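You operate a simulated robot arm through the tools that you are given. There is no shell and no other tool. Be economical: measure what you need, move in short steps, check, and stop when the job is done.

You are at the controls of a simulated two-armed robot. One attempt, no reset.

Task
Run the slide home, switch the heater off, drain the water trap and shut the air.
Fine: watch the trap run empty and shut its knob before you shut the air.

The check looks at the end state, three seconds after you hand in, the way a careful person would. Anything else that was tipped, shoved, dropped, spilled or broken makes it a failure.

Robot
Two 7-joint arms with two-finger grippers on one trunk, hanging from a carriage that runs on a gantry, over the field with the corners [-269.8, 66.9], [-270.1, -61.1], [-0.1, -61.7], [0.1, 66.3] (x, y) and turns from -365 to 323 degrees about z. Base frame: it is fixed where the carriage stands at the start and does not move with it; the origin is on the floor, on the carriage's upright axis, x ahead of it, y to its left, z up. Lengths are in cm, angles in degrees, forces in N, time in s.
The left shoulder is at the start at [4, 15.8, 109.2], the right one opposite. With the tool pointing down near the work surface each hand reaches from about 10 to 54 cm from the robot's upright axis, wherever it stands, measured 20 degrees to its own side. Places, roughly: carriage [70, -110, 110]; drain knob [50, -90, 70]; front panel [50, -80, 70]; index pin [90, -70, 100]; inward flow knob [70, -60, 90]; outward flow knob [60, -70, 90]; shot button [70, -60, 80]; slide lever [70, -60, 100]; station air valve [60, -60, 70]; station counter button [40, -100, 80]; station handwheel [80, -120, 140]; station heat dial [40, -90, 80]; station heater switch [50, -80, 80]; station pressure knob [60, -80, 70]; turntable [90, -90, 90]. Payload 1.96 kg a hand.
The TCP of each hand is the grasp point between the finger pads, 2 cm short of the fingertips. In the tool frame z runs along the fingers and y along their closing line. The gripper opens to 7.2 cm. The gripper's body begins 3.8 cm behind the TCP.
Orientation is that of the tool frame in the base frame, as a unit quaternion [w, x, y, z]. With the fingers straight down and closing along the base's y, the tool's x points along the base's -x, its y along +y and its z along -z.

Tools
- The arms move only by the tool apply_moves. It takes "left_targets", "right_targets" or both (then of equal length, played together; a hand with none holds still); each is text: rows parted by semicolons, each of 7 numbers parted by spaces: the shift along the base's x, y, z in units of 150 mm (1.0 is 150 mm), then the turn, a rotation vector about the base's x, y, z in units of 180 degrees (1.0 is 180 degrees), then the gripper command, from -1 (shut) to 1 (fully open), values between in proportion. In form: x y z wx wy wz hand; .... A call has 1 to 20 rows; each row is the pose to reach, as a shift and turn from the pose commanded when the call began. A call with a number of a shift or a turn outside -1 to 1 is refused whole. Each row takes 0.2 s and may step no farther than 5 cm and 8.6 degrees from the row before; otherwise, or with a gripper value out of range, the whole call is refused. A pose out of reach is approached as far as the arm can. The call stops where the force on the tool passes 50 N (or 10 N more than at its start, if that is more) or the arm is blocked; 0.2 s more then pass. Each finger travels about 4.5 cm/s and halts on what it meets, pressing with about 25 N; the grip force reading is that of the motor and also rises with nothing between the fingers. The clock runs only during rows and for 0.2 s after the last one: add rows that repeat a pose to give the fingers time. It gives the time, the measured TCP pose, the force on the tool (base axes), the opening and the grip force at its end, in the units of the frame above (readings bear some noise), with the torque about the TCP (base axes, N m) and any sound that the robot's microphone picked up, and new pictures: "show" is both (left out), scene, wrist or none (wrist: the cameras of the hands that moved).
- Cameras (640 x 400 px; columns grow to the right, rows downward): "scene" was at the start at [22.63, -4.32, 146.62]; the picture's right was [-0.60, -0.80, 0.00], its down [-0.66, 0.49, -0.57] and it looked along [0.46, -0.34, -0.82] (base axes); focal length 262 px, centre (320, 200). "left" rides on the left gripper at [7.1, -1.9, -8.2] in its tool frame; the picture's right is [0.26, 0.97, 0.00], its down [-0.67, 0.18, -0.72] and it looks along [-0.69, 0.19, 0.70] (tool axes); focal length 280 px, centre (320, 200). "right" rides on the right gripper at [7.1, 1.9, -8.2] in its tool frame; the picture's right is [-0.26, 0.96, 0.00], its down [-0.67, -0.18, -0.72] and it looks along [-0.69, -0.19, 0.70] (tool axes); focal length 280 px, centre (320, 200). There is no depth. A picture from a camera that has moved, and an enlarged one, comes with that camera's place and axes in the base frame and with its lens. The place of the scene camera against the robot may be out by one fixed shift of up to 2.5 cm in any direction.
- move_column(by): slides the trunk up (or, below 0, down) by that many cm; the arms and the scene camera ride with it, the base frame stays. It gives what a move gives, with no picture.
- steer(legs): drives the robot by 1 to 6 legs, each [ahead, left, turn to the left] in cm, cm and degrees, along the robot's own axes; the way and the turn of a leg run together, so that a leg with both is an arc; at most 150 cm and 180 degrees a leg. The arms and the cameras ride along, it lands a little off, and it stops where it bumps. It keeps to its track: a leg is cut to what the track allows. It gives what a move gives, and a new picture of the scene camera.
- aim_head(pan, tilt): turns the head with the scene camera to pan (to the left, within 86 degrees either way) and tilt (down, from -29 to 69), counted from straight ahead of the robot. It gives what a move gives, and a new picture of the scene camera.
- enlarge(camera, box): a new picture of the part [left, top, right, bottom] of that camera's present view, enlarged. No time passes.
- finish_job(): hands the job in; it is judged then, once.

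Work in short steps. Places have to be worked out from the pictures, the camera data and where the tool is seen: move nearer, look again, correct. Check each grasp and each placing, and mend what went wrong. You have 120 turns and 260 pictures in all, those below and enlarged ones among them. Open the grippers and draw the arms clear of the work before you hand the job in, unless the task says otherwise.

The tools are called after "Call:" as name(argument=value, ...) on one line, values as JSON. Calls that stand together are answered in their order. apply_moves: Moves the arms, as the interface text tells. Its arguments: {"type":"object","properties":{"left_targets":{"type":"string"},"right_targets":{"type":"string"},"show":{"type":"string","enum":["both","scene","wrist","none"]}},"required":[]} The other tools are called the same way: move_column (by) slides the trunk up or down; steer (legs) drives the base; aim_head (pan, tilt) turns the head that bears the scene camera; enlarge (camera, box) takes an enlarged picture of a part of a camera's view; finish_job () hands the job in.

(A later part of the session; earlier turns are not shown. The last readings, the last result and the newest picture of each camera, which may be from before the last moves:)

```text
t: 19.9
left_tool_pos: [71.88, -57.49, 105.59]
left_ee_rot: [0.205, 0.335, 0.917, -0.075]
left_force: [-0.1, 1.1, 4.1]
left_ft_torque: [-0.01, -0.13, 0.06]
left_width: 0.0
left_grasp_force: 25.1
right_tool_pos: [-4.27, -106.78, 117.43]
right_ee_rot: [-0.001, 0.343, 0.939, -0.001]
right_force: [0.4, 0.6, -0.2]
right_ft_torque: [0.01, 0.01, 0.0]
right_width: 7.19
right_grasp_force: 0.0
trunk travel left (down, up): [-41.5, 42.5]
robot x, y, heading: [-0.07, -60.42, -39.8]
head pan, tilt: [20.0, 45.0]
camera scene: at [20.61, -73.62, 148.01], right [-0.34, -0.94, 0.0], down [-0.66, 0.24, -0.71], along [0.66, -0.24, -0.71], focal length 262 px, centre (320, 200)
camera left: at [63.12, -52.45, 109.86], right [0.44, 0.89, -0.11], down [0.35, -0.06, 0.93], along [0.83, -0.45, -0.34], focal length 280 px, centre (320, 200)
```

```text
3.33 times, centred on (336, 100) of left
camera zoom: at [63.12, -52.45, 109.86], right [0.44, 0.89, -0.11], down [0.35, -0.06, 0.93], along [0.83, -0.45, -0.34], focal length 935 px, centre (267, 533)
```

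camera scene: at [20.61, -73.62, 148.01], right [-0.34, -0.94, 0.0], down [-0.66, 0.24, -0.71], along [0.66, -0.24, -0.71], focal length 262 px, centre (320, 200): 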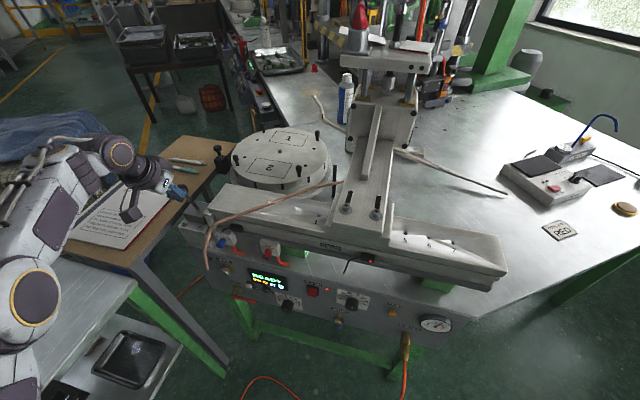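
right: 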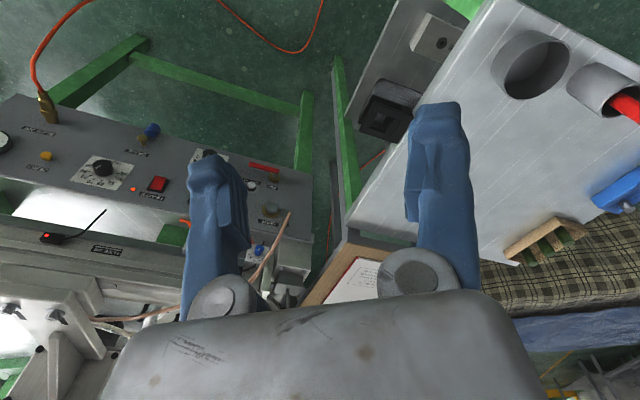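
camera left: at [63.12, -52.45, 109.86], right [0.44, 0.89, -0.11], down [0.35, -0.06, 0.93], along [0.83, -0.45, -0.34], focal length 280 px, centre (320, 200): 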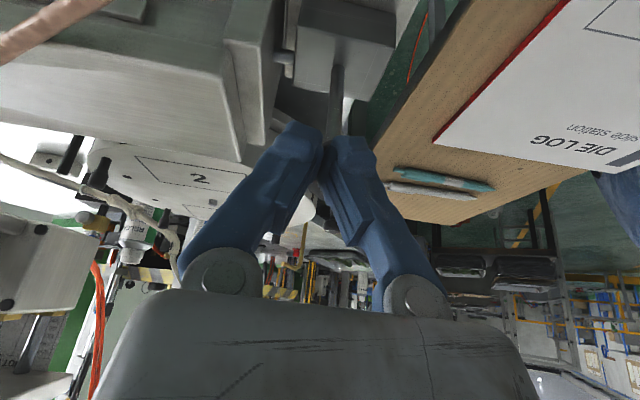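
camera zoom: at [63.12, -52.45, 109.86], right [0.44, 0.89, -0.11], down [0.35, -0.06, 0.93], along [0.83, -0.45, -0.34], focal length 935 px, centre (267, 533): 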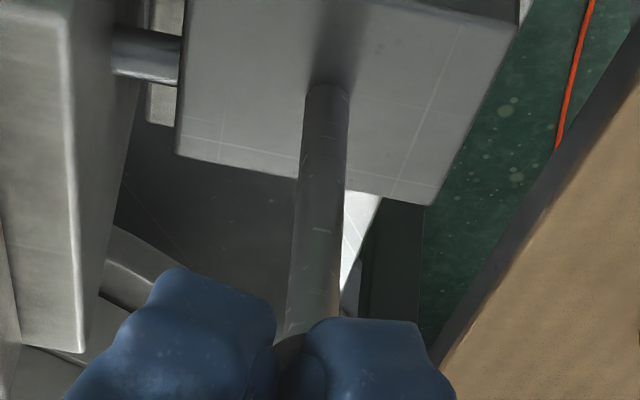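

The fingertips sit right on the ball's operator side. I push on along the lever's swing.

Call:
apply_moves(left_targets="0.08 -0.06 0.01 0 0 0 -1; 0.16 -0.115 0.02 0 0 0 -1; 0.24 -0.17 0.02 0 0 0 -1; 0.32 -0.23 0 0 0 0 -1; 0.38 -0.27 -0.02 0 0 0 -1")

```text
t: 21.1
left_tool_pos: [74.48, -59.58, 105.09]
left_ee_rot: [0.205, 0.334, 0.917, -0.075]
left_force: [0.6, 1.3, -0.6]
left_ft_torque: [0.03, 0.0, 0.0]
left_width: 0.0
left_grasp_force: 25.0
left hand out of reach, approached as far as the arm can: row 3, 4, 5
right_tool_pos: [-4.55, -106.81, 117.5]
right_ee_rot: [0.0, 0.342, 0.94, 0.001]
right_force: [0.4, -0.9, 0.3]
right_ft_torque: [0.01, 0.05, 0.0]
right_width: 7.19
right_grasp_force: 0.0
trunk travel left (down, up): [-41.5, 42.5]
robot x, y, heading: [-0.19, -60.5, -40.1]
head pan, tilt: [20.0, 45.0]
camera scene: at [20.61, -73.61, 148.01], right [-0.34, -0.94, 0.0], down [-0.66, 0.24, -0.71], along [0.66, -0.24, -0.71], focal length 262 px, centre (320, 200)
camera left: at [65.76, -54.67, 109.37], right [0.44, 0.89, -0.11], down [0.35, -0.06, 0.93], along [0.83, -0.45, -0.34], focal length 280 px, centre (320, 200)
```

scene: 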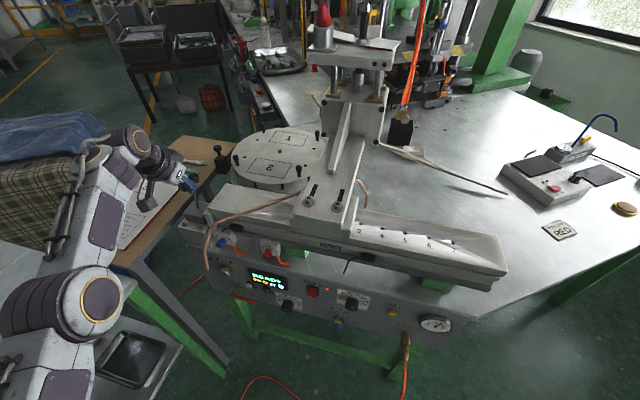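
left: 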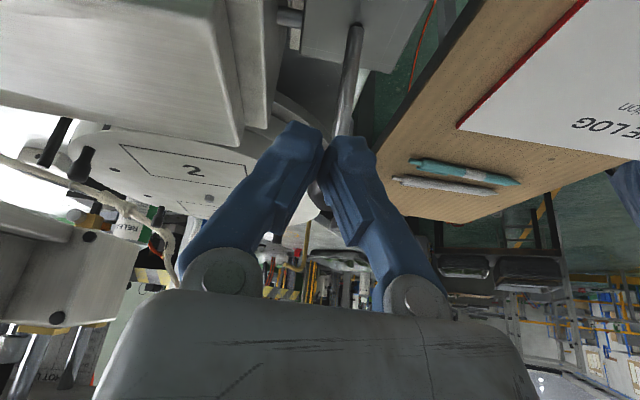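

The carriage runs left and the right sensor has gone dark. I check what lies in its path before letting time pass.

Call:
enlarge(camera="scene", box=[200, 60, 440, 210])

Call:
enlarge(camera="scene", box=[190, 190, 450, 352])

```text
2.67 times, centred on (320, 135) of scene
camera zoom: at [20.61, -73.61, 148.01], right [-0.34, -0.94, 0.0], down [-0.66, 0.24, -0.71], along [0.66, -0.24, -0.71], focal length 698 px, centre (320, 373)
```

zoom: 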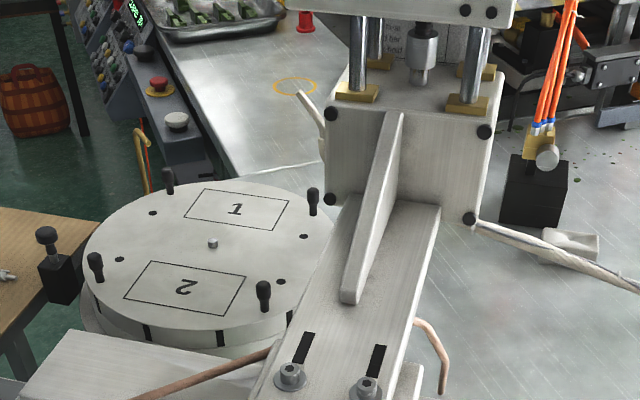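

```text
2.46 times, centred on (320, 271) of scene
camera zoom: at [20.61, -73.61, 148.01], right [-0.34, -0.94, 0.0], down [-0.66, 0.24, -0.71], along [0.66, -0.24, -0.71], focal length 645 px, centre (320, 25)
```

zoom: 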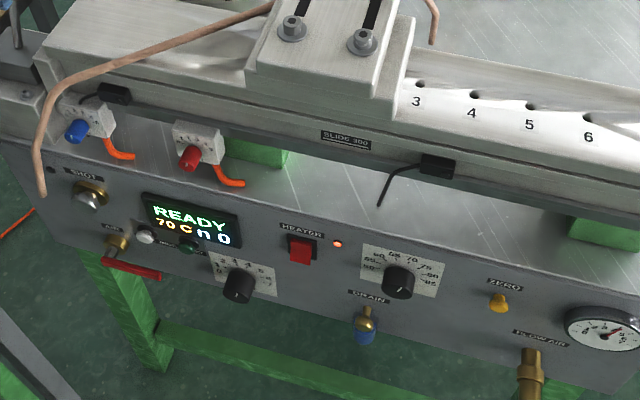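

The bottles are behind the head's sweep and the turntable passes below. I let it run, holding the arm still.

Call:
apply_moves(left_targets="0 0 0 0 0 0 -1; 0 0 0 0 0 0 -1; 0 0 0 0 0 0 -1", show="scene")

```text
t: 21.9
left_tool_pos: [74.51, -59.5, 105.07]
left_ee_rot: [0.205, 0.334, 0.917, -0.074]
left_force: [-0.5, -1.0, 0.3]
left_ft_torque: [-0.03, 0.01, -0.01]
left_width: 0.01
left_grasp_force: 25.2
right_tool_pos: [-4.45, -106.79, 117.47]
right_ee_rot: [0.0, 0.343, 0.939, -0.001]
right_force: [0.2, 0.5, 0.3]
right_ft_torque: [0.02, 0.02, 0.03]
right_width: 7.21
right_grasp_force: 0.1
trunk travel left (down, up): [-41.5, 42.5]
robot x, y, heading: [-0.61, -60.68, -40.1]
head pan, tilt: [20.0, 45.0]
camera scene: at [20.6, -73.62, 148.01], right [-0.34, -0.94, 0.0], down [-0.66, 0.24, -0.71], along [0.66, -0.24, -0.71], focal length 262 px, centre (320, 200)
```

scene: 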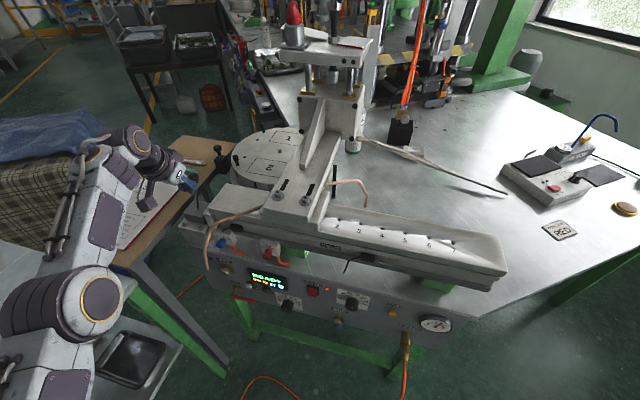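

Still running smoothly. I let it run on to the left end.

Call:
apply_moves(left_targets="0 0 0 0 0 0 -1; 0 0 0 0 0 0 -1; 0 0 0 0 0 0 -1; 0 0 0 0 0 0 -1; 0 0 0 0 0 0 -1; 0 0 0 0 0 0 -1", show="both")

Call:
enlarge(camera="scene", box=[180, 80, 460, 255])

Call:
enlarge(camera="scene", box=[190, 190, 450, 352])

```text
t: 23.3
left_tool_pos: [74.58, -59.62, 105.17]
left_ee_rot: [0.206, 0.334, 0.917, -0.075]
left_force: [0.2, 0.5, 0.3]
left_ft_torque: [0.05, 0.01, 0.03]
left_width: 0.0
left_grasp_force: 25.1
right_tool_pos: [-4.28, -106.82, 117.54]
right_ee_rot: [-0.001, 0.343, 0.939, 0.0]
right_force: [0.0, 0.4, 0.1]
right_ft_torque: [-0.02, 0.03, 0.01]
right_width: 7.18
right_grasp_force: 0.0
trunk travel left (down, up): [-41.5, 42.5]
robot x, y, heading: [-0.21, -60.53, -40.1]
head pan, tilt: [20.0, 45.0]
camera scene: at [20.6, -73.62, 148.01], right [-0.34, -0.94, 0.0], down [-0.66, 0.24, -0.71], along [0.66, -0.24, -0.71], focal length 262 px, centre (320, 200)
camera left: at [65.75, -54.67, 109.39], right [0.44, 0.89, -0.11], down [0.35, -0.06, 0.93], along [0.83, -0.45, -0.34], focal length 280 px, centre (320, 200)
```

scene: 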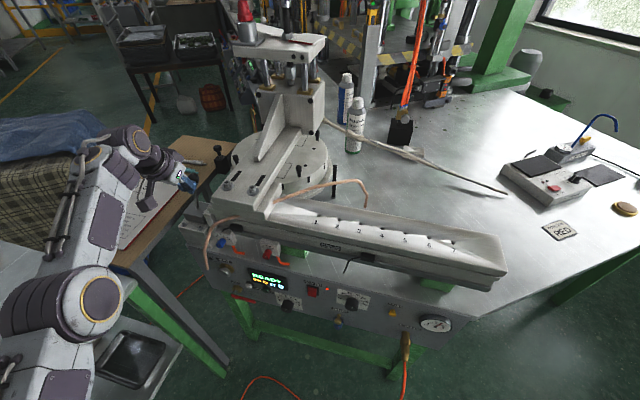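
left: 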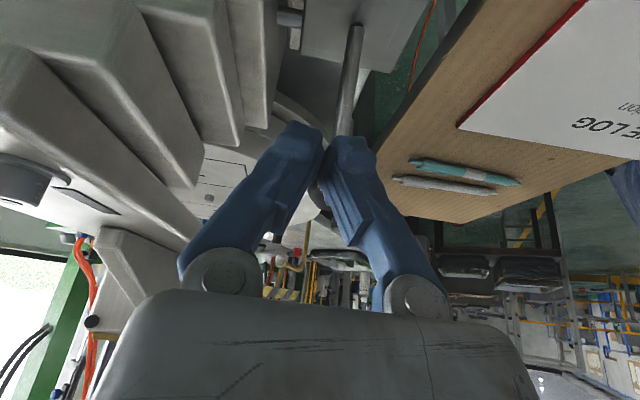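

```text
2.29 times, centred on (320, 168) of scene
camera zoom: at [20.6, -73.62, 148.01], right [-0.34, -0.94, 0.0], down [-0.66, 0.24, -0.71], along [0.66, -0.24, -0.71], focal length 599 px, centre (320, 274)
```

zoom: 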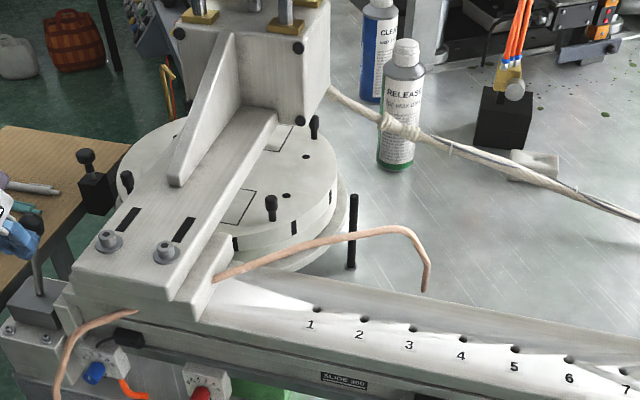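

```text
2.46 times, centred on (320, 271) of scene
camera zoom: at [20.6, -73.62, 148.01], right [-0.34, -0.94, 0.0], down [-0.66, 0.24, -0.71], along [0.66, -0.24, -0.71], focal length 645 px, centre (320, 25)
```

zoom: 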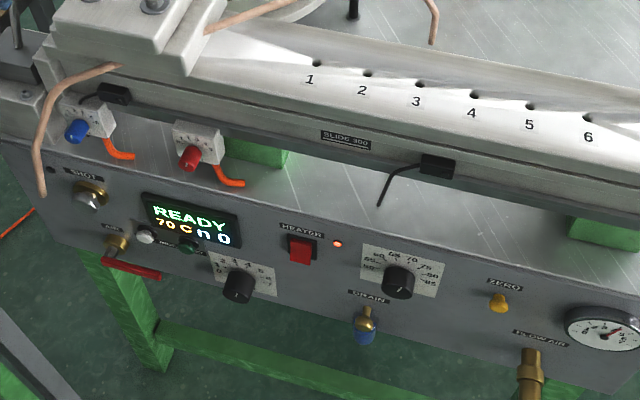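

The carriage made its full 30 cm stroke to the scale's zero end. I withdraw the hand from the lever and look again for the left sensor's lamp.

Call:
apply_moves(left_targets="-0.1 0.08 0.02 0 0 0 -1; -0.25 0.18 0.1 0 0 0 -1; -0.4 0.25 0.25 0 0 0 -1; -0.6 0.25 0.4 0 0 0 -1; -0.8 0.2 0.5 0 0 0 -1; -0.95 0.1 0.5 0 0 0 -1")

Call:
enlarge(camera="scene", box=[170, 170, 330, 270])

```text
t: 24.7
left_tool_pos: [60.08, -57.7, 113.09]
left_ee_rot: [0.204, 0.334, 0.917, -0.074]
left_force: [-0.6, -0.2, 0.6]
left_ft_torque: [-0.03, 0.01, -0.01]
left_width: 0.01
left_grasp_force: 25.1
right_tool_pos: [-4.4, -106.86, 117.51]
right_ee_rot: [0.0, 0.343, 0.939, 0.0]
right_force: [0.2, -0.1, -0.3]
right_ft_torque: [0.01, -0.01, -0.03]
right_width: 7.18
right_grasp_force: 0.1
trunk travel left (down, up): [-41.5, 42.5]
robot x, y, heading: [-0.36, -60.86, -39.9]
head pan, tilt: [20.0, 45.0]
camera scene: at [20.59, -73.63, 148.0], right [-0.34, -0.94, 0.0], down [-0.66, 0.24, -0.71], along [0.66, -0.24, -0.71], focal length 262 px, centre (320, 200)
camera left: at [51.4, -52.79, 117.3], right [0.44, 0.89, -0.11], down [0.35, -0.06, 0.93], along [0.83, -0.45, -0.34], focal length 280 px, centre (320, 200)
```

scene: 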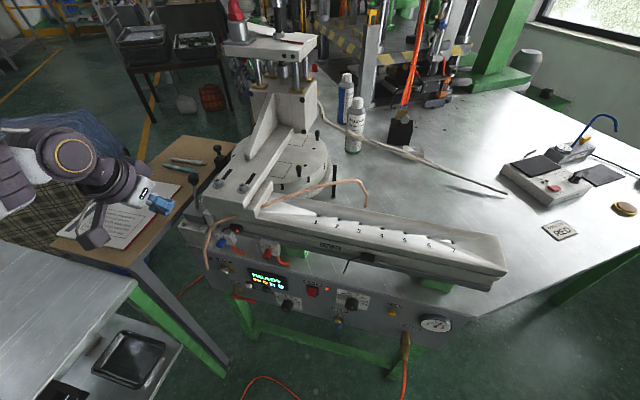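
left: 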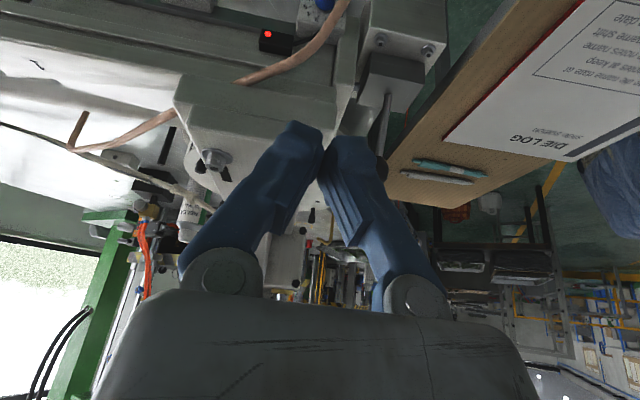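

```text
4.00 times, centred on (250, 220) of scene
camera zoom: at [20.59, -73.63, 148.0], right [-0.34, -0.94, 0.0], down [-0.66, 0.24, -0.71], along [0.66, -0.24, -0.71], focal length 1048 px, centre (600, 120)
```

zoom: 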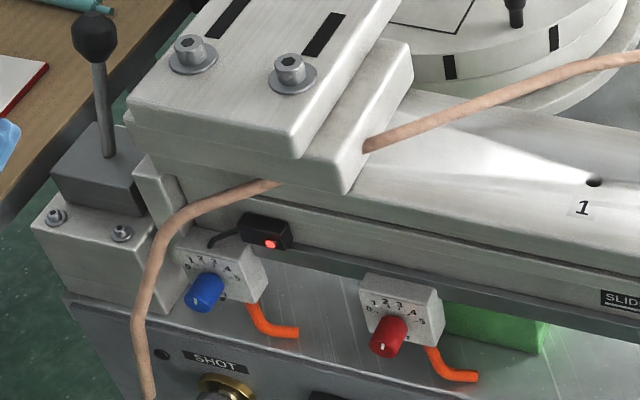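

The left sensor is lit and the lever stays over. I look for any HOME/IN/OUT marking at both rail ends.

Call:
enlarge(camera="scene", box=[310, 200, 510, 325])

Call:
enlarge(camera="left", box=[160, 0, 460, 187])

Call:
enlarge(camera="scene", box=[215, 20, 375, 200])

```text
3.20 times, centred on (410, 262) of scene
camera zoom: at [20.59, -73.63, 148.0], right [-0.34, -0.94, 0.0], down [-0.66, 0.24, -0.71], along [0.66, -0.24, -0.71], focal length 838 px, centre (32, 0)
```

zoom: 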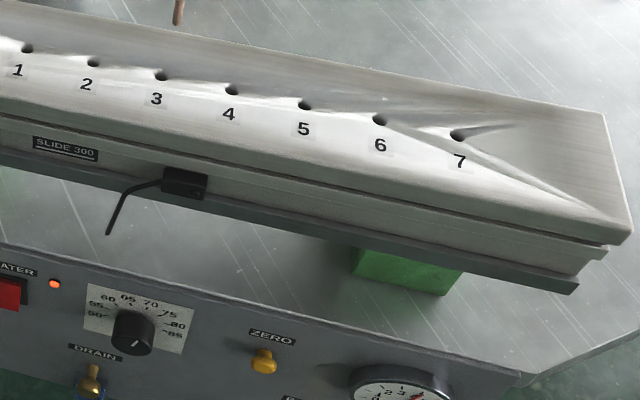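

```text
2.13 times, centred on (310, 94) of left
camera zoom: at [51.4, -52.79, 117.3], right [0.44, 0.89, -0.11], down [0.35, -0.06, 0.93], along [0.83, -0.45, -0.34], focal length 598 px, centre (341, 427)
```

zoom: 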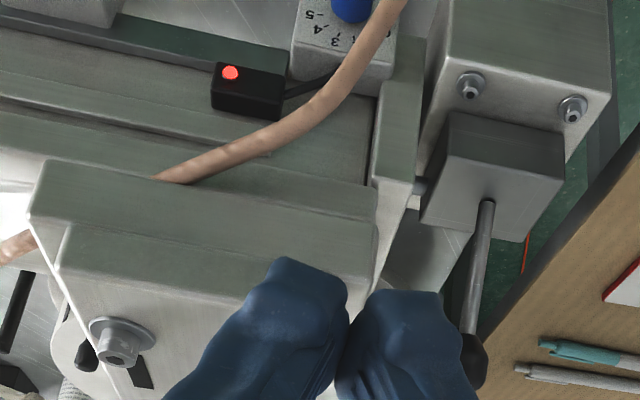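

```text
2.22 times, centred on (295, 110) of scene
camera zoom: at [20.59, -73.63, 148.0], right [-0.34, -0.94, 0.0], down [-0.66, 0.24, -0.71], along [0.66, -0.24, -0.71], focal length 582 px, centre (376, 400)
```

zoom: 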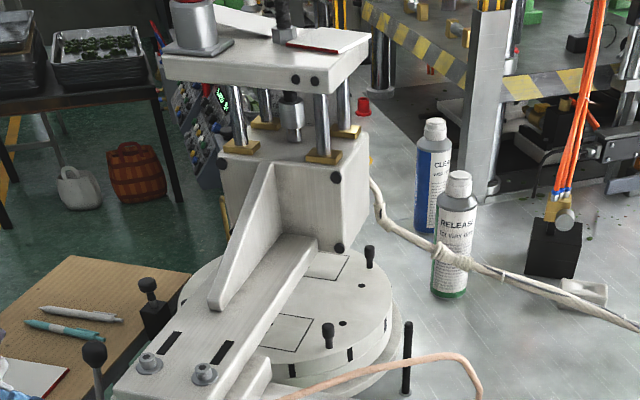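

No marking, but the slide is fully run in to the scale's zero end with its lamp lit. Next the heater rocker, about [52,-83,80] on the vertical panel; I bring the hand back and down toward it with a 45° pitch.

Call:
apply_moves(left_targets="-0.2 -0.05 0 -0.009 -0.011 0 -1; -0.45 -0.1 -0.05 -0.024 -0.028 0 -1; -0.7 -0.2 -0.15 -0.048 -0.057 0 -1; -0.95 -0.35 -0.25 -0.06 -0.07 0 -1; -1 -0.6 -0.4 -0.0714 -0.085 0 -1; -1 -0.8 -0.6 -0.0714 -0.085 0 -1; -1 -0.95 -0.8 -0.0714 -0.085 0 -1")

```text
t: 26.3
left_tool_pos: [45.52, -72.15, 101.02]
left_ee_rot: [0.355, 0.299, 0.873, -0.15]
left_force: [-0.2, -0.2, 0.0]
left_ft_torque: [-0.01, -0.02, 0.0]
left_width: 0.02
left_grasp_force: 24.6
left hand out of reach, approached as far as the arm can: row 4, 5, 6
right_tool_pos: [-4.2, -106.77, 117.42]
right_ee_rot: [-0.001, 0.343, 0.939, -0.001]
right_force: [0.0, -0.3, 0.6]
right_ft_torque: [0.01, 0.02, -0.04]
right_width: 7.2
right_grasp_force: 0.1
trunk travel left (down, up): [-41.5, 42.5]
robot x, y, heading: [-0.18, -60.32, -39.9]
head pan, tilt: [20.0, 45.0]
camera scene: at [20.6, -73.63, 148.01], right [-0.34, -0.94, 0.0], down [-0.66, 0.24, -0.71], along [0.66, -0.24, -0.71], focal length 262 px, centre (320, 200)
camera left: at [36.03, -66.8, 101.75], right [0.46, 0.86, -0.23], down [0.12, 0.2, 0.97], along [0.88, -0.47, -0.01], focal length 280 px, centre (320, 200)
```

scene: 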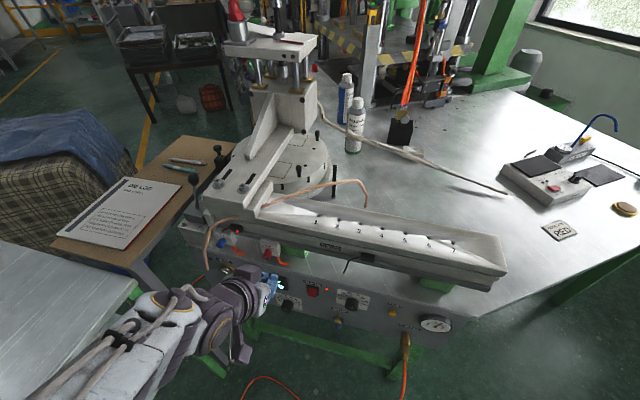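
left: 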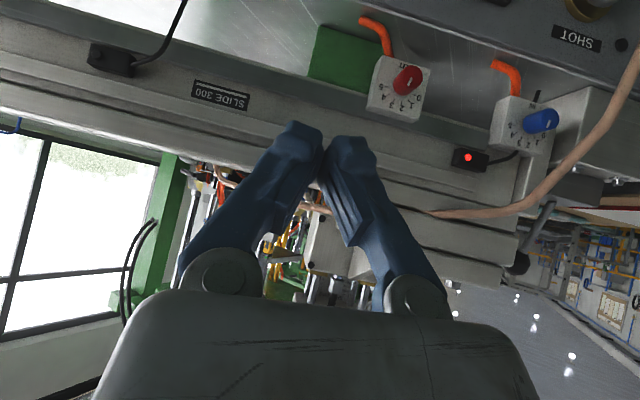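

I lower the hand to panel height opposite the heater switch, keeping ~8 cm clear of the panel.

Call:
apply_moves(left_targets="-0.1 -0.05 -0.15 0 0 0 -1; -0.12 -0.1 -0.35 0 0 0 -1; -0.14 -0.15 -0.55 0 0 0 -1; -0.15 -0.2 -0.75 0 0 0 -1; -0.15 -0.26 -0.95 0 0 0 -1")

```text
t: 27.5
left_tool_pos: [42.96, -75.81, 86.42]
left_ee_rot: [0.362, 0.316, 0.867, -0.13]
left_force: [0.1, -0.3, -0.4]
left_ft_torque: [-0.01, 0.03, 0.01]
left_width: 0.04
left_grasp_force: 24.9
right_tool_pos: [-4.36, -106.7, 117.5]
right_ee_rot: [0.0, 0.343, 0.939, 0.0]
right_force: [0.2, 0.5, -0.1]
right_ft_torque: [0.0, -0.01, 0.03]
right_width: 7.2
right_grasp_force: 0.0
trunk travel left (down, up): [-41.5, 42.5]
robot x, y, heading: [-0.29, -60.32, -39.9]
head pan, tilt: [20.0, 45.0]
camera scene: at [20.61, -73.62, 148.01], right [-0.34, -0.94, 0.0], down [-0.66, 0.24, -0.71], along [0.66, -0.24, -0.71], focal length 262 px, centre (320, 200)
camera left: at [33.67, -70.3, 87.07], right [0.48, 0.86, -0.18], down [0.09, 0.16, 0.98], along [0.87, -0.49, 0.0], focal length 280 px, centre (320, 200)
```

scene: 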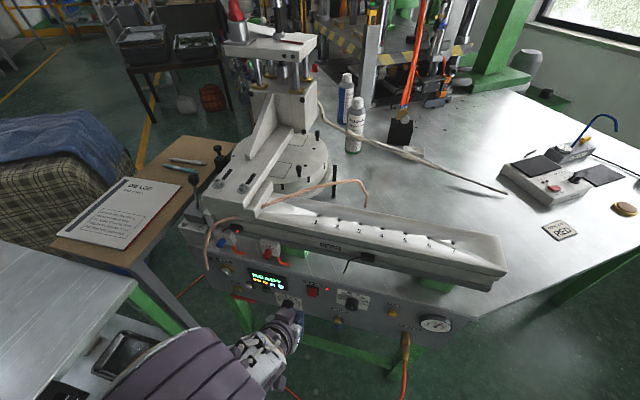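
left: 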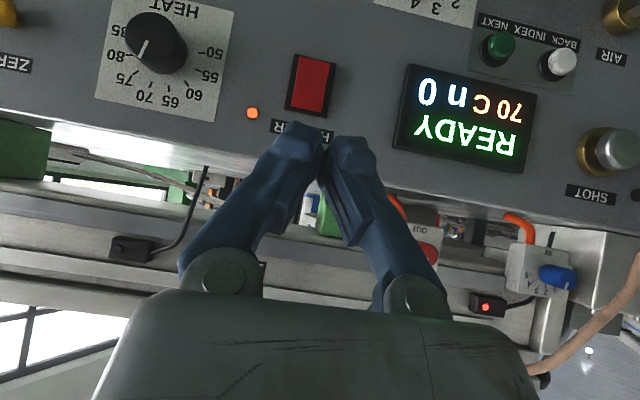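

The wrist camera now sees the panel (upside-down), and the flow plates carry words. I read them and the rocker.

Call:
enlarge(camera="left", box=[390, 190, 590, 315])

Call:
enlarge(camera="left", box=[230, 30, 390, 130])

Call:
enlarge(camera="scene", box=[215, 225, 295, 275])

```text
3.20 times, centred on (490, 252) of left
camera zoom: at [33.67, -70.3, 87.07], right [0.48, 0.86, -0.18], down [0.09, 0.16, 0.98], along [0.87, -0.49, 0.0], focal length 897 px, centre (-224, 32)
```

zoom: 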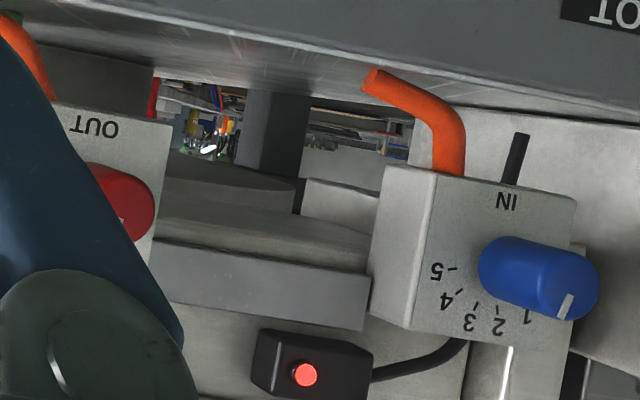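

```text
4.00 times, centred on (310, 80) of left
camera zoom: at [33.67, -70.3, 87.07], right [0.48, 0.86, -0.18], down [0.09, 0.16, 0.98], along [0.87, -0.49, 0.0], focal length 1122 px, centre (360, 680)
```

zoom: 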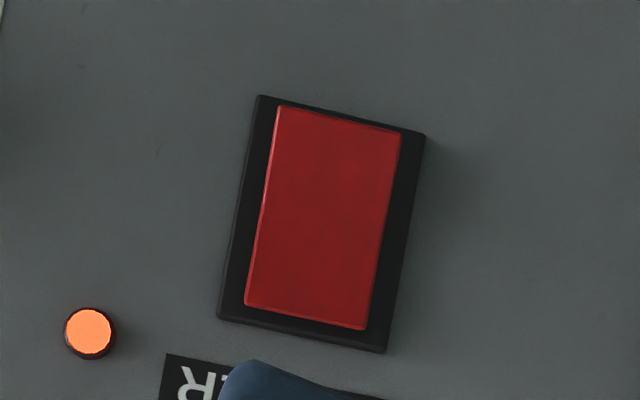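

```text
8.00 times, centred on (255, 250) of scene
camera zoom: at [20.61, -73.62, 148.01], right [-0.34, -0.94, 0.0], down [-0.66, 0.24, -0.71], along [0.66, -0.24, -0.71], focal length 2095 px, centre (840, -200)
```

zoom: 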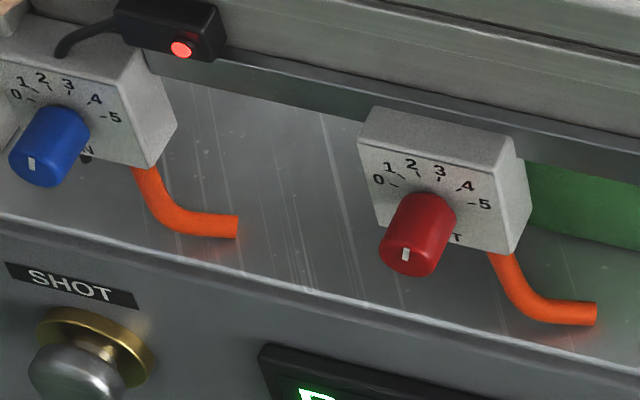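

IN is the left side, so the slide is fully in. I zoom from the scene camera to tell which end of the heater rocker stands out.

Call:
enlarge(camera="scene", box=[296, 276, 344, 306])

Call:
enlarge(camera="left", box=[270, 40, 350, 90])

```text
13.33 times, centred on (320, 291) of scene
camera zoom: at [20.61, -73.62, 148.01], right [-0.34, -0.94, 0.0], down [-0.66, 0.24, -0.71], along [0.66, -0.24, -0.71], focal length 3492 px, centre (320, -1013)
```

zoom: 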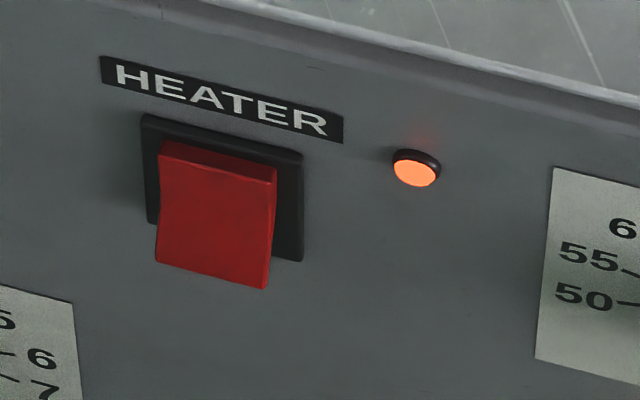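

```text
8.00 times, centred on (310, 65) of left
camera zoom: at [33.67, -70.3, 87.07], right [0.48, 0.86, -0.18], down [0.09, 0.16, 0.98], along [0.87, -0.49, 0.0], focal length 2243 px, centre (400, 1280)
```

zoom: 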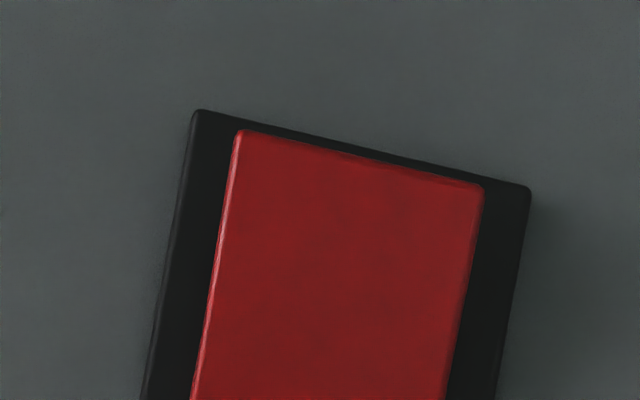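

The rocker's lower end stands out (ON); I press that end with the closed fingertips. First I move to 3 cm in front of it.

Call:
apply_moves(left_targets="0.06 -0.06 -0.14 0 0 0 -1; 0.12 -0.12 -0.28 0 0 0 -1; 0.18 -0.18 -0.42 0 0 0 -1; 0.25 -0.23 -0.55 0 0 0 -1")

Call:
enlarge(camera="scene", box=[270, 260, 398, 340])

```text
t: 28.5
left_tool_pos: [47.03, -79.51, 78.13]
left_ee_rot: [0.361, 0.315, 0.868, -0.131]
left_force: [1.0, -1.0, 0.1]
left_ft_torque: [0.0, -0.03, 0.03]
left_width: 0.0
left_grasp_force: 25.3
right_tool_pos: [-4.38, -106.71, 117.52]
right_ee_rot: [0.0, 0.343, 0.939, -0.001]
right_force: [-0.2, -0.5, 0.7]
right_ft_torque: [0.01, 0.0, 0.03]
right_width: 7.19
right_grasp_force: 0.0
trunk travel left (down, up): [-41.5, 42.5]
robot x, y, heading: [-0.29, -60.4, -39.9]
head pan, tilt: [20.0, 45.0]
camera scene: at [20.61, -73.62, 148.01], right [-0.34, -0.94, 0.0], down [-0.66, 0.24, -0.71], along [0.66, -0.24, -0.71], focal length 262 px, centre (320, 200)
camera left: at [37.55, -74.08, 78.8], right [0.48, 0.86, -0.19], down [0.09, 0.16, 0.98], along [0.87, -0.49, 0.0], focal length 280 px, centre (320, 200)
```

scene: 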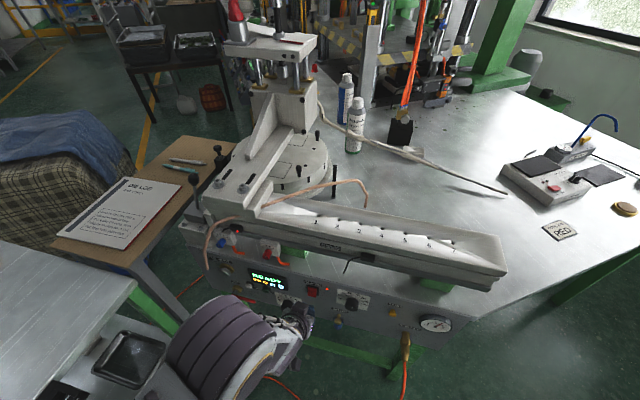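
left: 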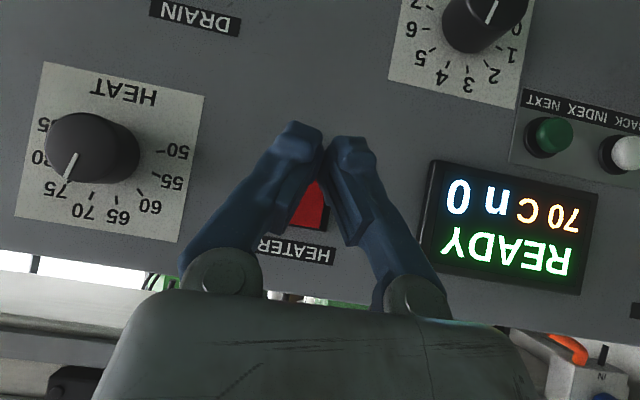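

```text
5.00 times, centred on (334, 300) of scene
camera zoom: at [20.61, -73.62, 148.01], right [-0.34, -0.94, 0.0], down [-0.66, 0.24, -0.71], along [0.66, -0.24, -0.71], focal length 1310 px, centre (250, -300)
```

zoom: 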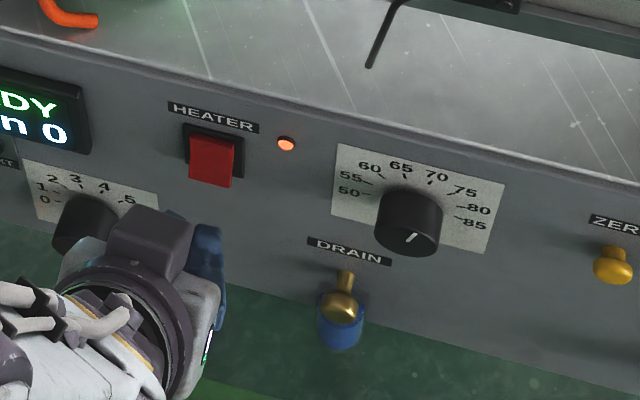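

Alignment is nearly right; I shift 0.7 cm to the right and press forward step by step.

Call:
apply_moves(left_targets="0.05 -0.1 0 0 0 0 -1; 0.13 -0.16 0 0 0 0 -1; 0.19 -0.2 0 0 0 0 -1; 0.24 -0.235 0 0 0 0 -1")

```text
t: 29.7
left_tool_pos: [49.24, -82.21, 77.35]
left_ee_rot: [0.348, 0.318, 0.873, -0.129]
left_force: [-18.4, 13.0, -13.1]
left_ft_torque: [-0.06, 0.38, 0.1]
left_width: 0.0
left_grasp_force: 24.8
right_tool_pos: [-4.79, -106.34, 117.3]
right_ee_rot: [-0.003, 0.342, 0.94, 0.001]
right_force: [0.1, -1.1, -0.3]
right_ft_torque: [0.0, -0.04, 0.01]
right_width: 7.2
right_grasp_force: 0.1
trunk travel left (down, up): [-41.5, 42.5]
robot x, y, heading: [-0.95, -60.69, -40.0]
head pan, tilt: [20.0, 45.0]
stopped in row 4 (left hand): the force on the tool passed its limit at 51 N (the readings are from after the stop); the commanded pose is now the measured one
camera scene: at [20.19, -73.31, 147.86], right [-0.34, -0.94, 0.0], down [-0.67, 0.24, -0.7], along [0.66, -0.24, -0.71], focal length 262 px, centre (320, 200)
camera left: at [39.85, -76.76, 78.25], right [0.48, 0.86, -0.18], down [0.12, 0.14, 0.98], along [0.87, -0.49, -0.03], focal length 280 px, centre (320, 200)
```

scene: 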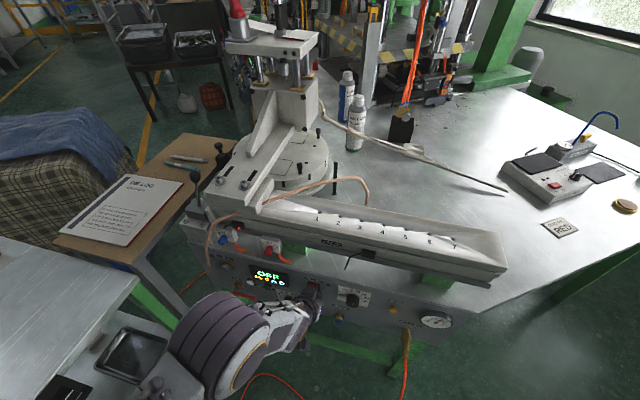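
left: 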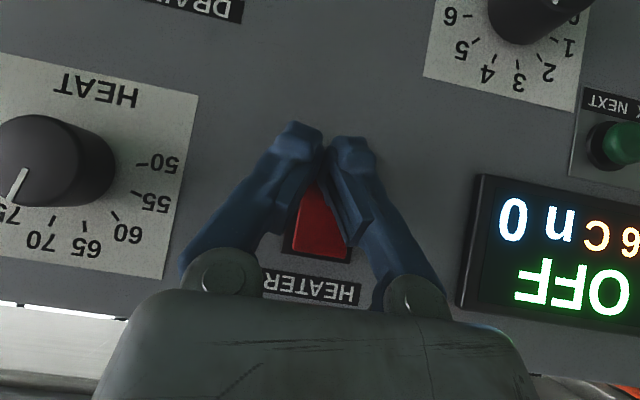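

The display reads OFF: heater done. I back off and move down-right to look at the drain knob and trap.

Call:
apply_moves(left_targets="-0.1 0.07 0 0 0 0 -1; -0.25 0.18 0 0 0 0 -1; -0.4 0.25 -0.1 0 0 0 -1; -0.5 0.2 -0.25 0 0 0 -1; -0.55 0.1 -0.4 0 0 0 -1; -0.58 0 -0.55 0 0 0 -1; -0.6 -0.08 -0.65 0 0 0 -1")

Call:
enlarge(camera="scene", box=[270, 260, 398, 340])

```text
t: 31.3
left_tool_pos: [40.95, -84.14, 68.12]
left_ee_rot: [0.356, 0.316, 0.87, -0.13]
left_force: [0.0, -0.5, -0.1]
left_ft_torque: [-0.03, 0.0, -0.01]
left_width: 0.0
left_grasp_force: 24.9
right_tool_pos: [-4.47, -106.77, 117.41]
right_ee_rot: [0.0, 0.343, 0.939, -0.001]
right_force: [-1.1, 0.4, 0.0]
right_ft_torque: [-0.02, 0.04, 0.01]
right_width: 7.2
right_grasp_force: 0.1
trunk travel left (down, up): [-41.5, 42.5]
robot x, y, heading: [0.19, -60.57, -39.7]
head pan, tilt: [20.0, 45.0]
camera scene: at [20.53, -73.57, 148.01], right [-0.34, -0.94, 0.0], down [-0.66, 0.24, -0.71], along [0.66, -0.24, -0.71], focal length 262 px, centre (320, 200)
camera left: at [31.55, -78.65, 68.86], right [0.48, 0.86, -0.18], down [0.1, 0.15, 0.98], along [0.87, -0.49, -0.01], focal length 280 px, centre (320, 200)
```

scene: 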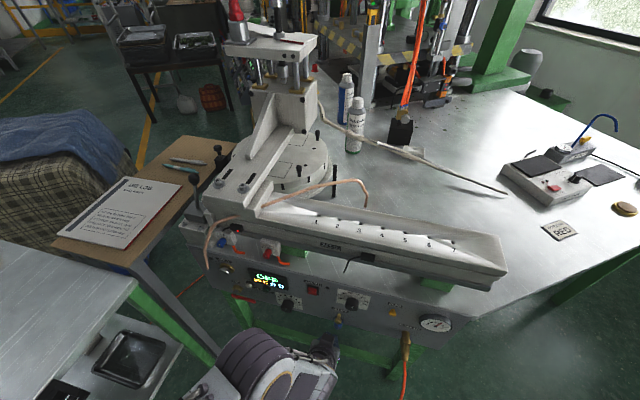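
left: 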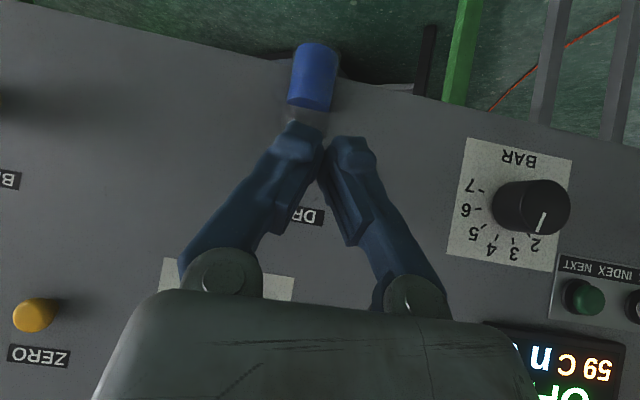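

```text
5.00 times, centred on (334, 300) of scene
camera zoom: at [20.53, -73.57, 148.01], right [-0.34, -0.94, 0.0], down [-0.66, 0.24, -0.71], along [0.66, -0.24, -0.71], focal length 1310 px, centre (250, -300)
```

zoom: 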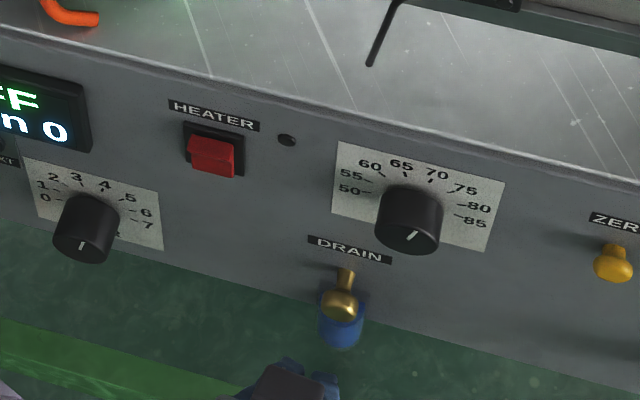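

Heater lamp is out. The knob is hidden behind the fingers; I shift the hand left to see knob and trap together.

Call:
apply_moves(left_targets="-0.05 0.1 0 0 0 0 -1; 0 0.3 0 0 0 0 -1; 0.1 0.45 -0.05 0 0 0 -1", show="wrist")

Call:
enlarge(camera="left", box=[130, 20, 370, 170])

```text
t: 32.1
left_tool_pos: [42.74, -77.09, 67.31]
left_ee_rot: [0.357, 0.316, 0.87, -0.13]
left_force: [-0.5, 0.9, -0.1]
left_ft_torque: [-0.01, 0.02, -0.02]
left_width: 0.0
left_grasp_force: 24.8
right_tool_pos: [-4.31, -106.66, 117.38]
right_ee_rot: [0.0, 0.343, 0.94, 0.0]
right_force: [-0.4, 0.7, 0.2]
right_ft_torque: [0.0, 0.02, 0.05]
right_width: 7.19
right_grasp_force: 0.0
trunk travel left (down, up): [-41.5, 42.5]
robot x, y, heading: [-0.03, -60.11, -39.7]
head pan, tilt: [20.0, 45.0]
camera left: at [33.31, -71.67, 68.07], right [0.48, 0.86, -0.18], down [0.1, 0.15, 0.98], along [0.87, -0.49, -0.01], focal length 280 px, centre (320, 200)
```

left: 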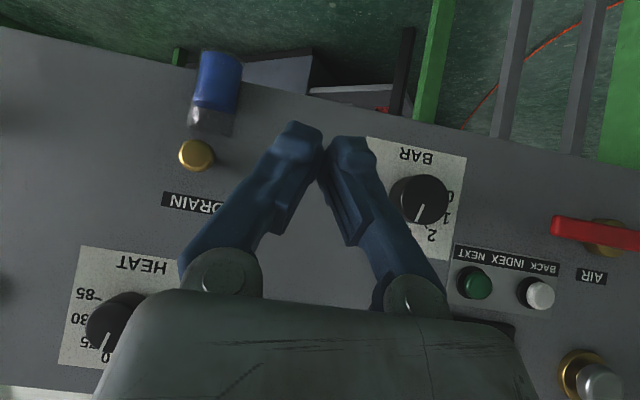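

```text
2.67 times, centred on (250, 95) of left
camera zoom: at [33.31, -71.67, 68.07], right [0.48, 0.86, -0.18], down [0.1, 0.15, 0.98], along [0.87, -0.49, -0.01], focal length 748 px, centre (507, 480)
```

zoom: 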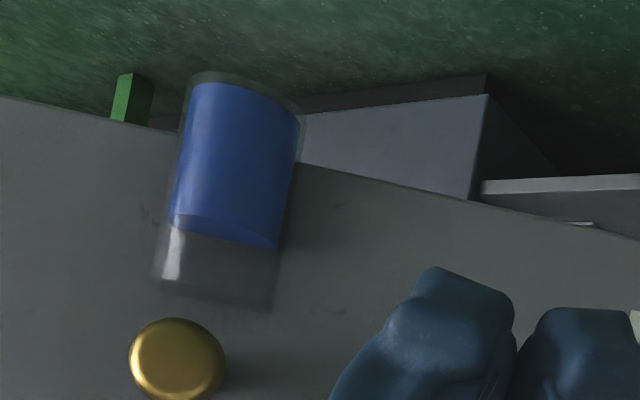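

The trap is a clear bowl with blue water, the brass mushroom knob above it. I zoom on the knob to see how it works.

Call:
enlarge(camera="left", box=[160, 130, 240, 180])

Call:
enlarge(camera="scene", box=[318, 300, 366, 330])

Call:
enlarge(camera="left", box=[540, 190, 640, 252])

```text
8.00 times, centred on (200, 155) of left
camera zoom: at [33.31, -71.67, 68.07], right [0.48, 0.86, -0.18], down [0.1, 0.15, 0.98], along [0.87, -0.49, -0.01], focal length 2243 px, centre (1280, 560)
```

zoom: 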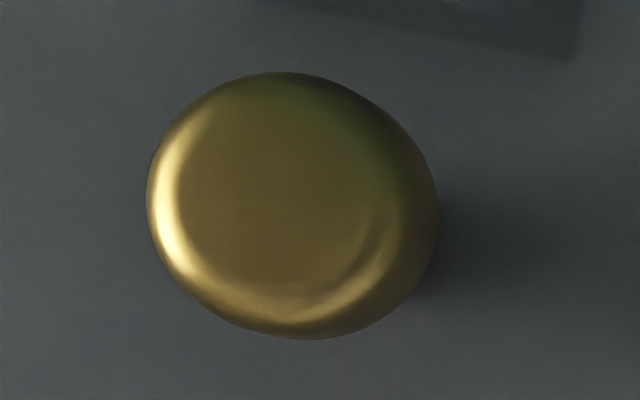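

```text
13.33 times, centred on (342, 315) of scene
camera zoom: at [20.56, -73.54, 148.01], right [-0.34, -0.94, 0.0], down [-0.66, 0.24, -0.71], along [0.66, -0.24, -0.71], focal length 3492 px, centre (27, -1333)
```

zoom: 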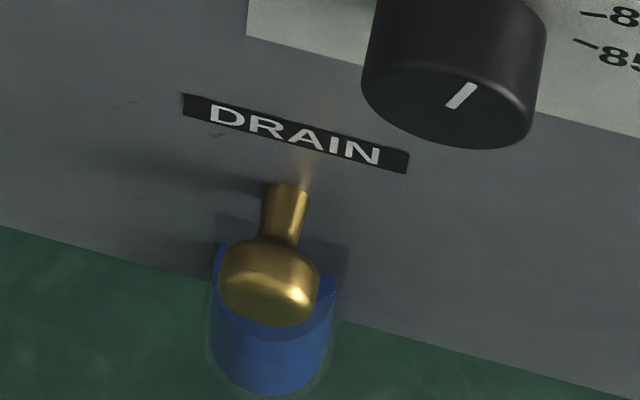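

```text
6.40 times, centred on (590, 221) of left
camera zoom: at [33.31, -71.67, 68.07], right [0.48, 0.86, -0.18], down [0.1, 0.15, 0.98], along [0.87, -0.49, -0.01], focal length 1794 px, centre (-1408, 66)
```

zoom: 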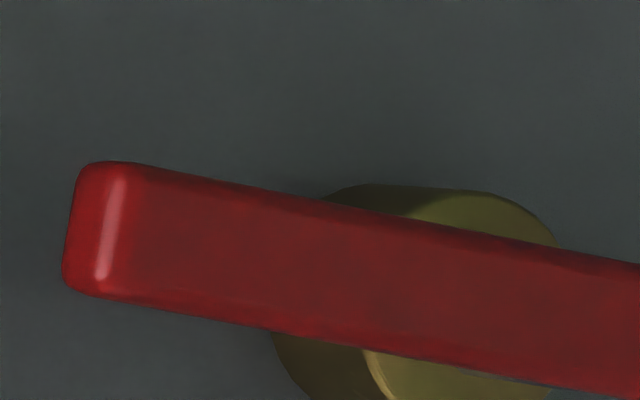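

The knob is a plain round mushroom, ~2.7 cm wide, at about [45.8,-89,66.4]; it looks like pull/push. I pitch the hand to near horizontal in front of it with the fingers part open.

Call:
apply_moves(left_targets="-0.08 -0.1 0 -0.024 -0.03 0.004 0.2; -0.12 -0.2 0 -0.048 -0.06 0.008 0.3; -0.15 -0.3 0 -0.072 -0.09 0.012 0.4; -0.18 -0.41 0 -0.096 -0.12 0.016 0.5; -0.18 -0.52 -0.02 -0.12 -0.153 0.02 0.5; -0.18 -0.52 -0.02 -0.12 -0.153 0.02 0.5")

```text
t: 33.5
left_tool_pos: [40.1, -84.96, 67.15]
left_ee_rot: [0.609, 0.239, 0.73, -0.199]
left_force: [-0.3, 0.4, -1.2]
left_ft_torque: [-0.01, -0.02, -0.01]
left_width: 5.4
left_grasp_force: 0.0
right_tool_pos: [-4.39, -106.63, 117.52]
right_ee_rot: [-0.001, 0.343, 0.939, 0.0]
right_force: [-0.1, 0.9, 0.7]
right_ft_torque: [0.01, 0.01, 0.0]
right_width: 7.23
right_grasp_force: 0.2
trunk travel left (down, up): [-41.5, 42.5]
robot x, y, heading: [-0.08, -60.69, -39.9]
head pan, tilt: [20.0, 45.0]
camera scene: at [20.56, -73.56, 148.01], right [-0.34, -0.94, 0.0], down [-0.66, 0.24, -0.71], along [0.66, -0.24, -0.71], focal length 262 px, centre (320, 200)
camera left: at [31.48, -81.01, 61.55], right [0.53, 0.81, -0.26], down [-0.36, 0.49, 0.79], along [0.77, -0.33, 0.55], focal length 280 px, centre (320, 200)
```

scene: 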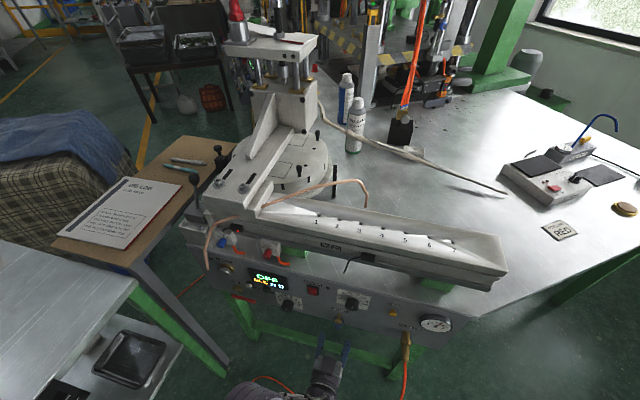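
left: 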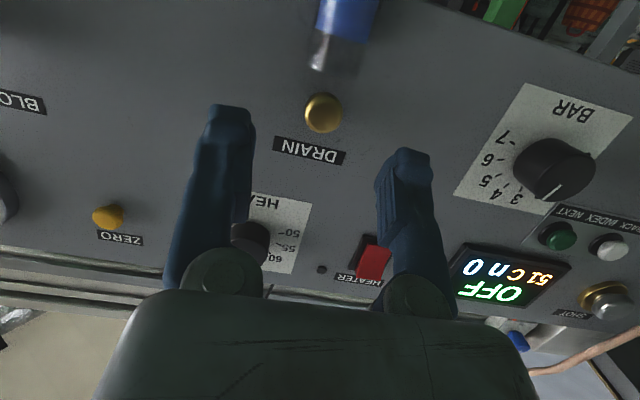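

The knob lines up between the fingers. I advance to it and close.

Call:
apply_moves(left_targets="0.11 -0.075 -0.01 0 0 0 0.5; 0.22 -0.15 -0.02 0 0 0 0.5; 0.343 -0.235 -0.035 0 0 0 0.5; 0.343 -0.235 -0.035 0 0 0 -1; 0.343 -0.235 -0.035 0 0 0 -1; 0.343 -0.235 -0.035 0 0 0 -1; 0.343 -0.235 -0.035 0 0 0 -1")

```text
t: 35.1
left_tool_pos: [45.29, -88.46, 66.58]
left_ee_rot: [0.607, 0.241, 0.731, -0.199]
left_force: [5.9, 1.3, -4.3]
left_ft_torque: [-0.03, -0.05, 0.0]
left_width: 1.56
left_grasp_force: 38.4
right_tool_pos: [-4.2, -106.57, 117.38]
right_ee_rot: [0.0, 0.343, 0.939, 0.0]
right_force: [-0.3, 0.2, 0.3]
right_ft_torque: [0.02, -0.01, -0.01]
right_width: 7.2
right_grasp_force: 0.0
trunk travel left (down, up): [-41.5, 42.5]
robot x, y, heading: [-0.3, -60.41, -40.2]
head pan, tilt: [20.0, 45.0]
camera scene: at [20.62, -73.52, 148.01], right [-0.34, -0.94, 0.0], down [-0.66, 0.24, -0.71], along [0.67, -0.24, -0.71], focal length 262 px, centre (320, 200)
camera left: at [36.77, -84.47, 60.95], right [0.53, 0.81, -0.26], down [-0.36, 0.49, 0.79], along [0.77, -0.33, 0.55], focal length 280 px, centre (320, 200)
```

scene: 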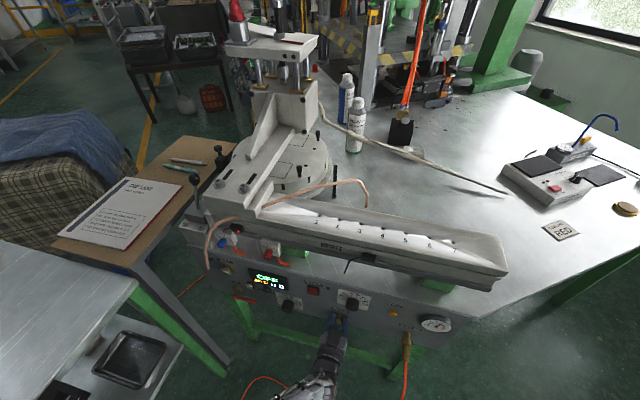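
left: 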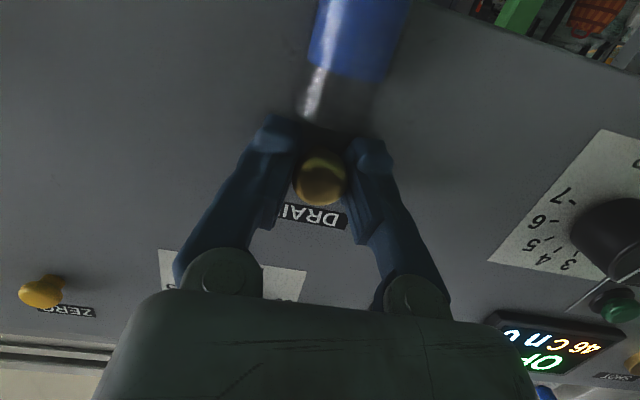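

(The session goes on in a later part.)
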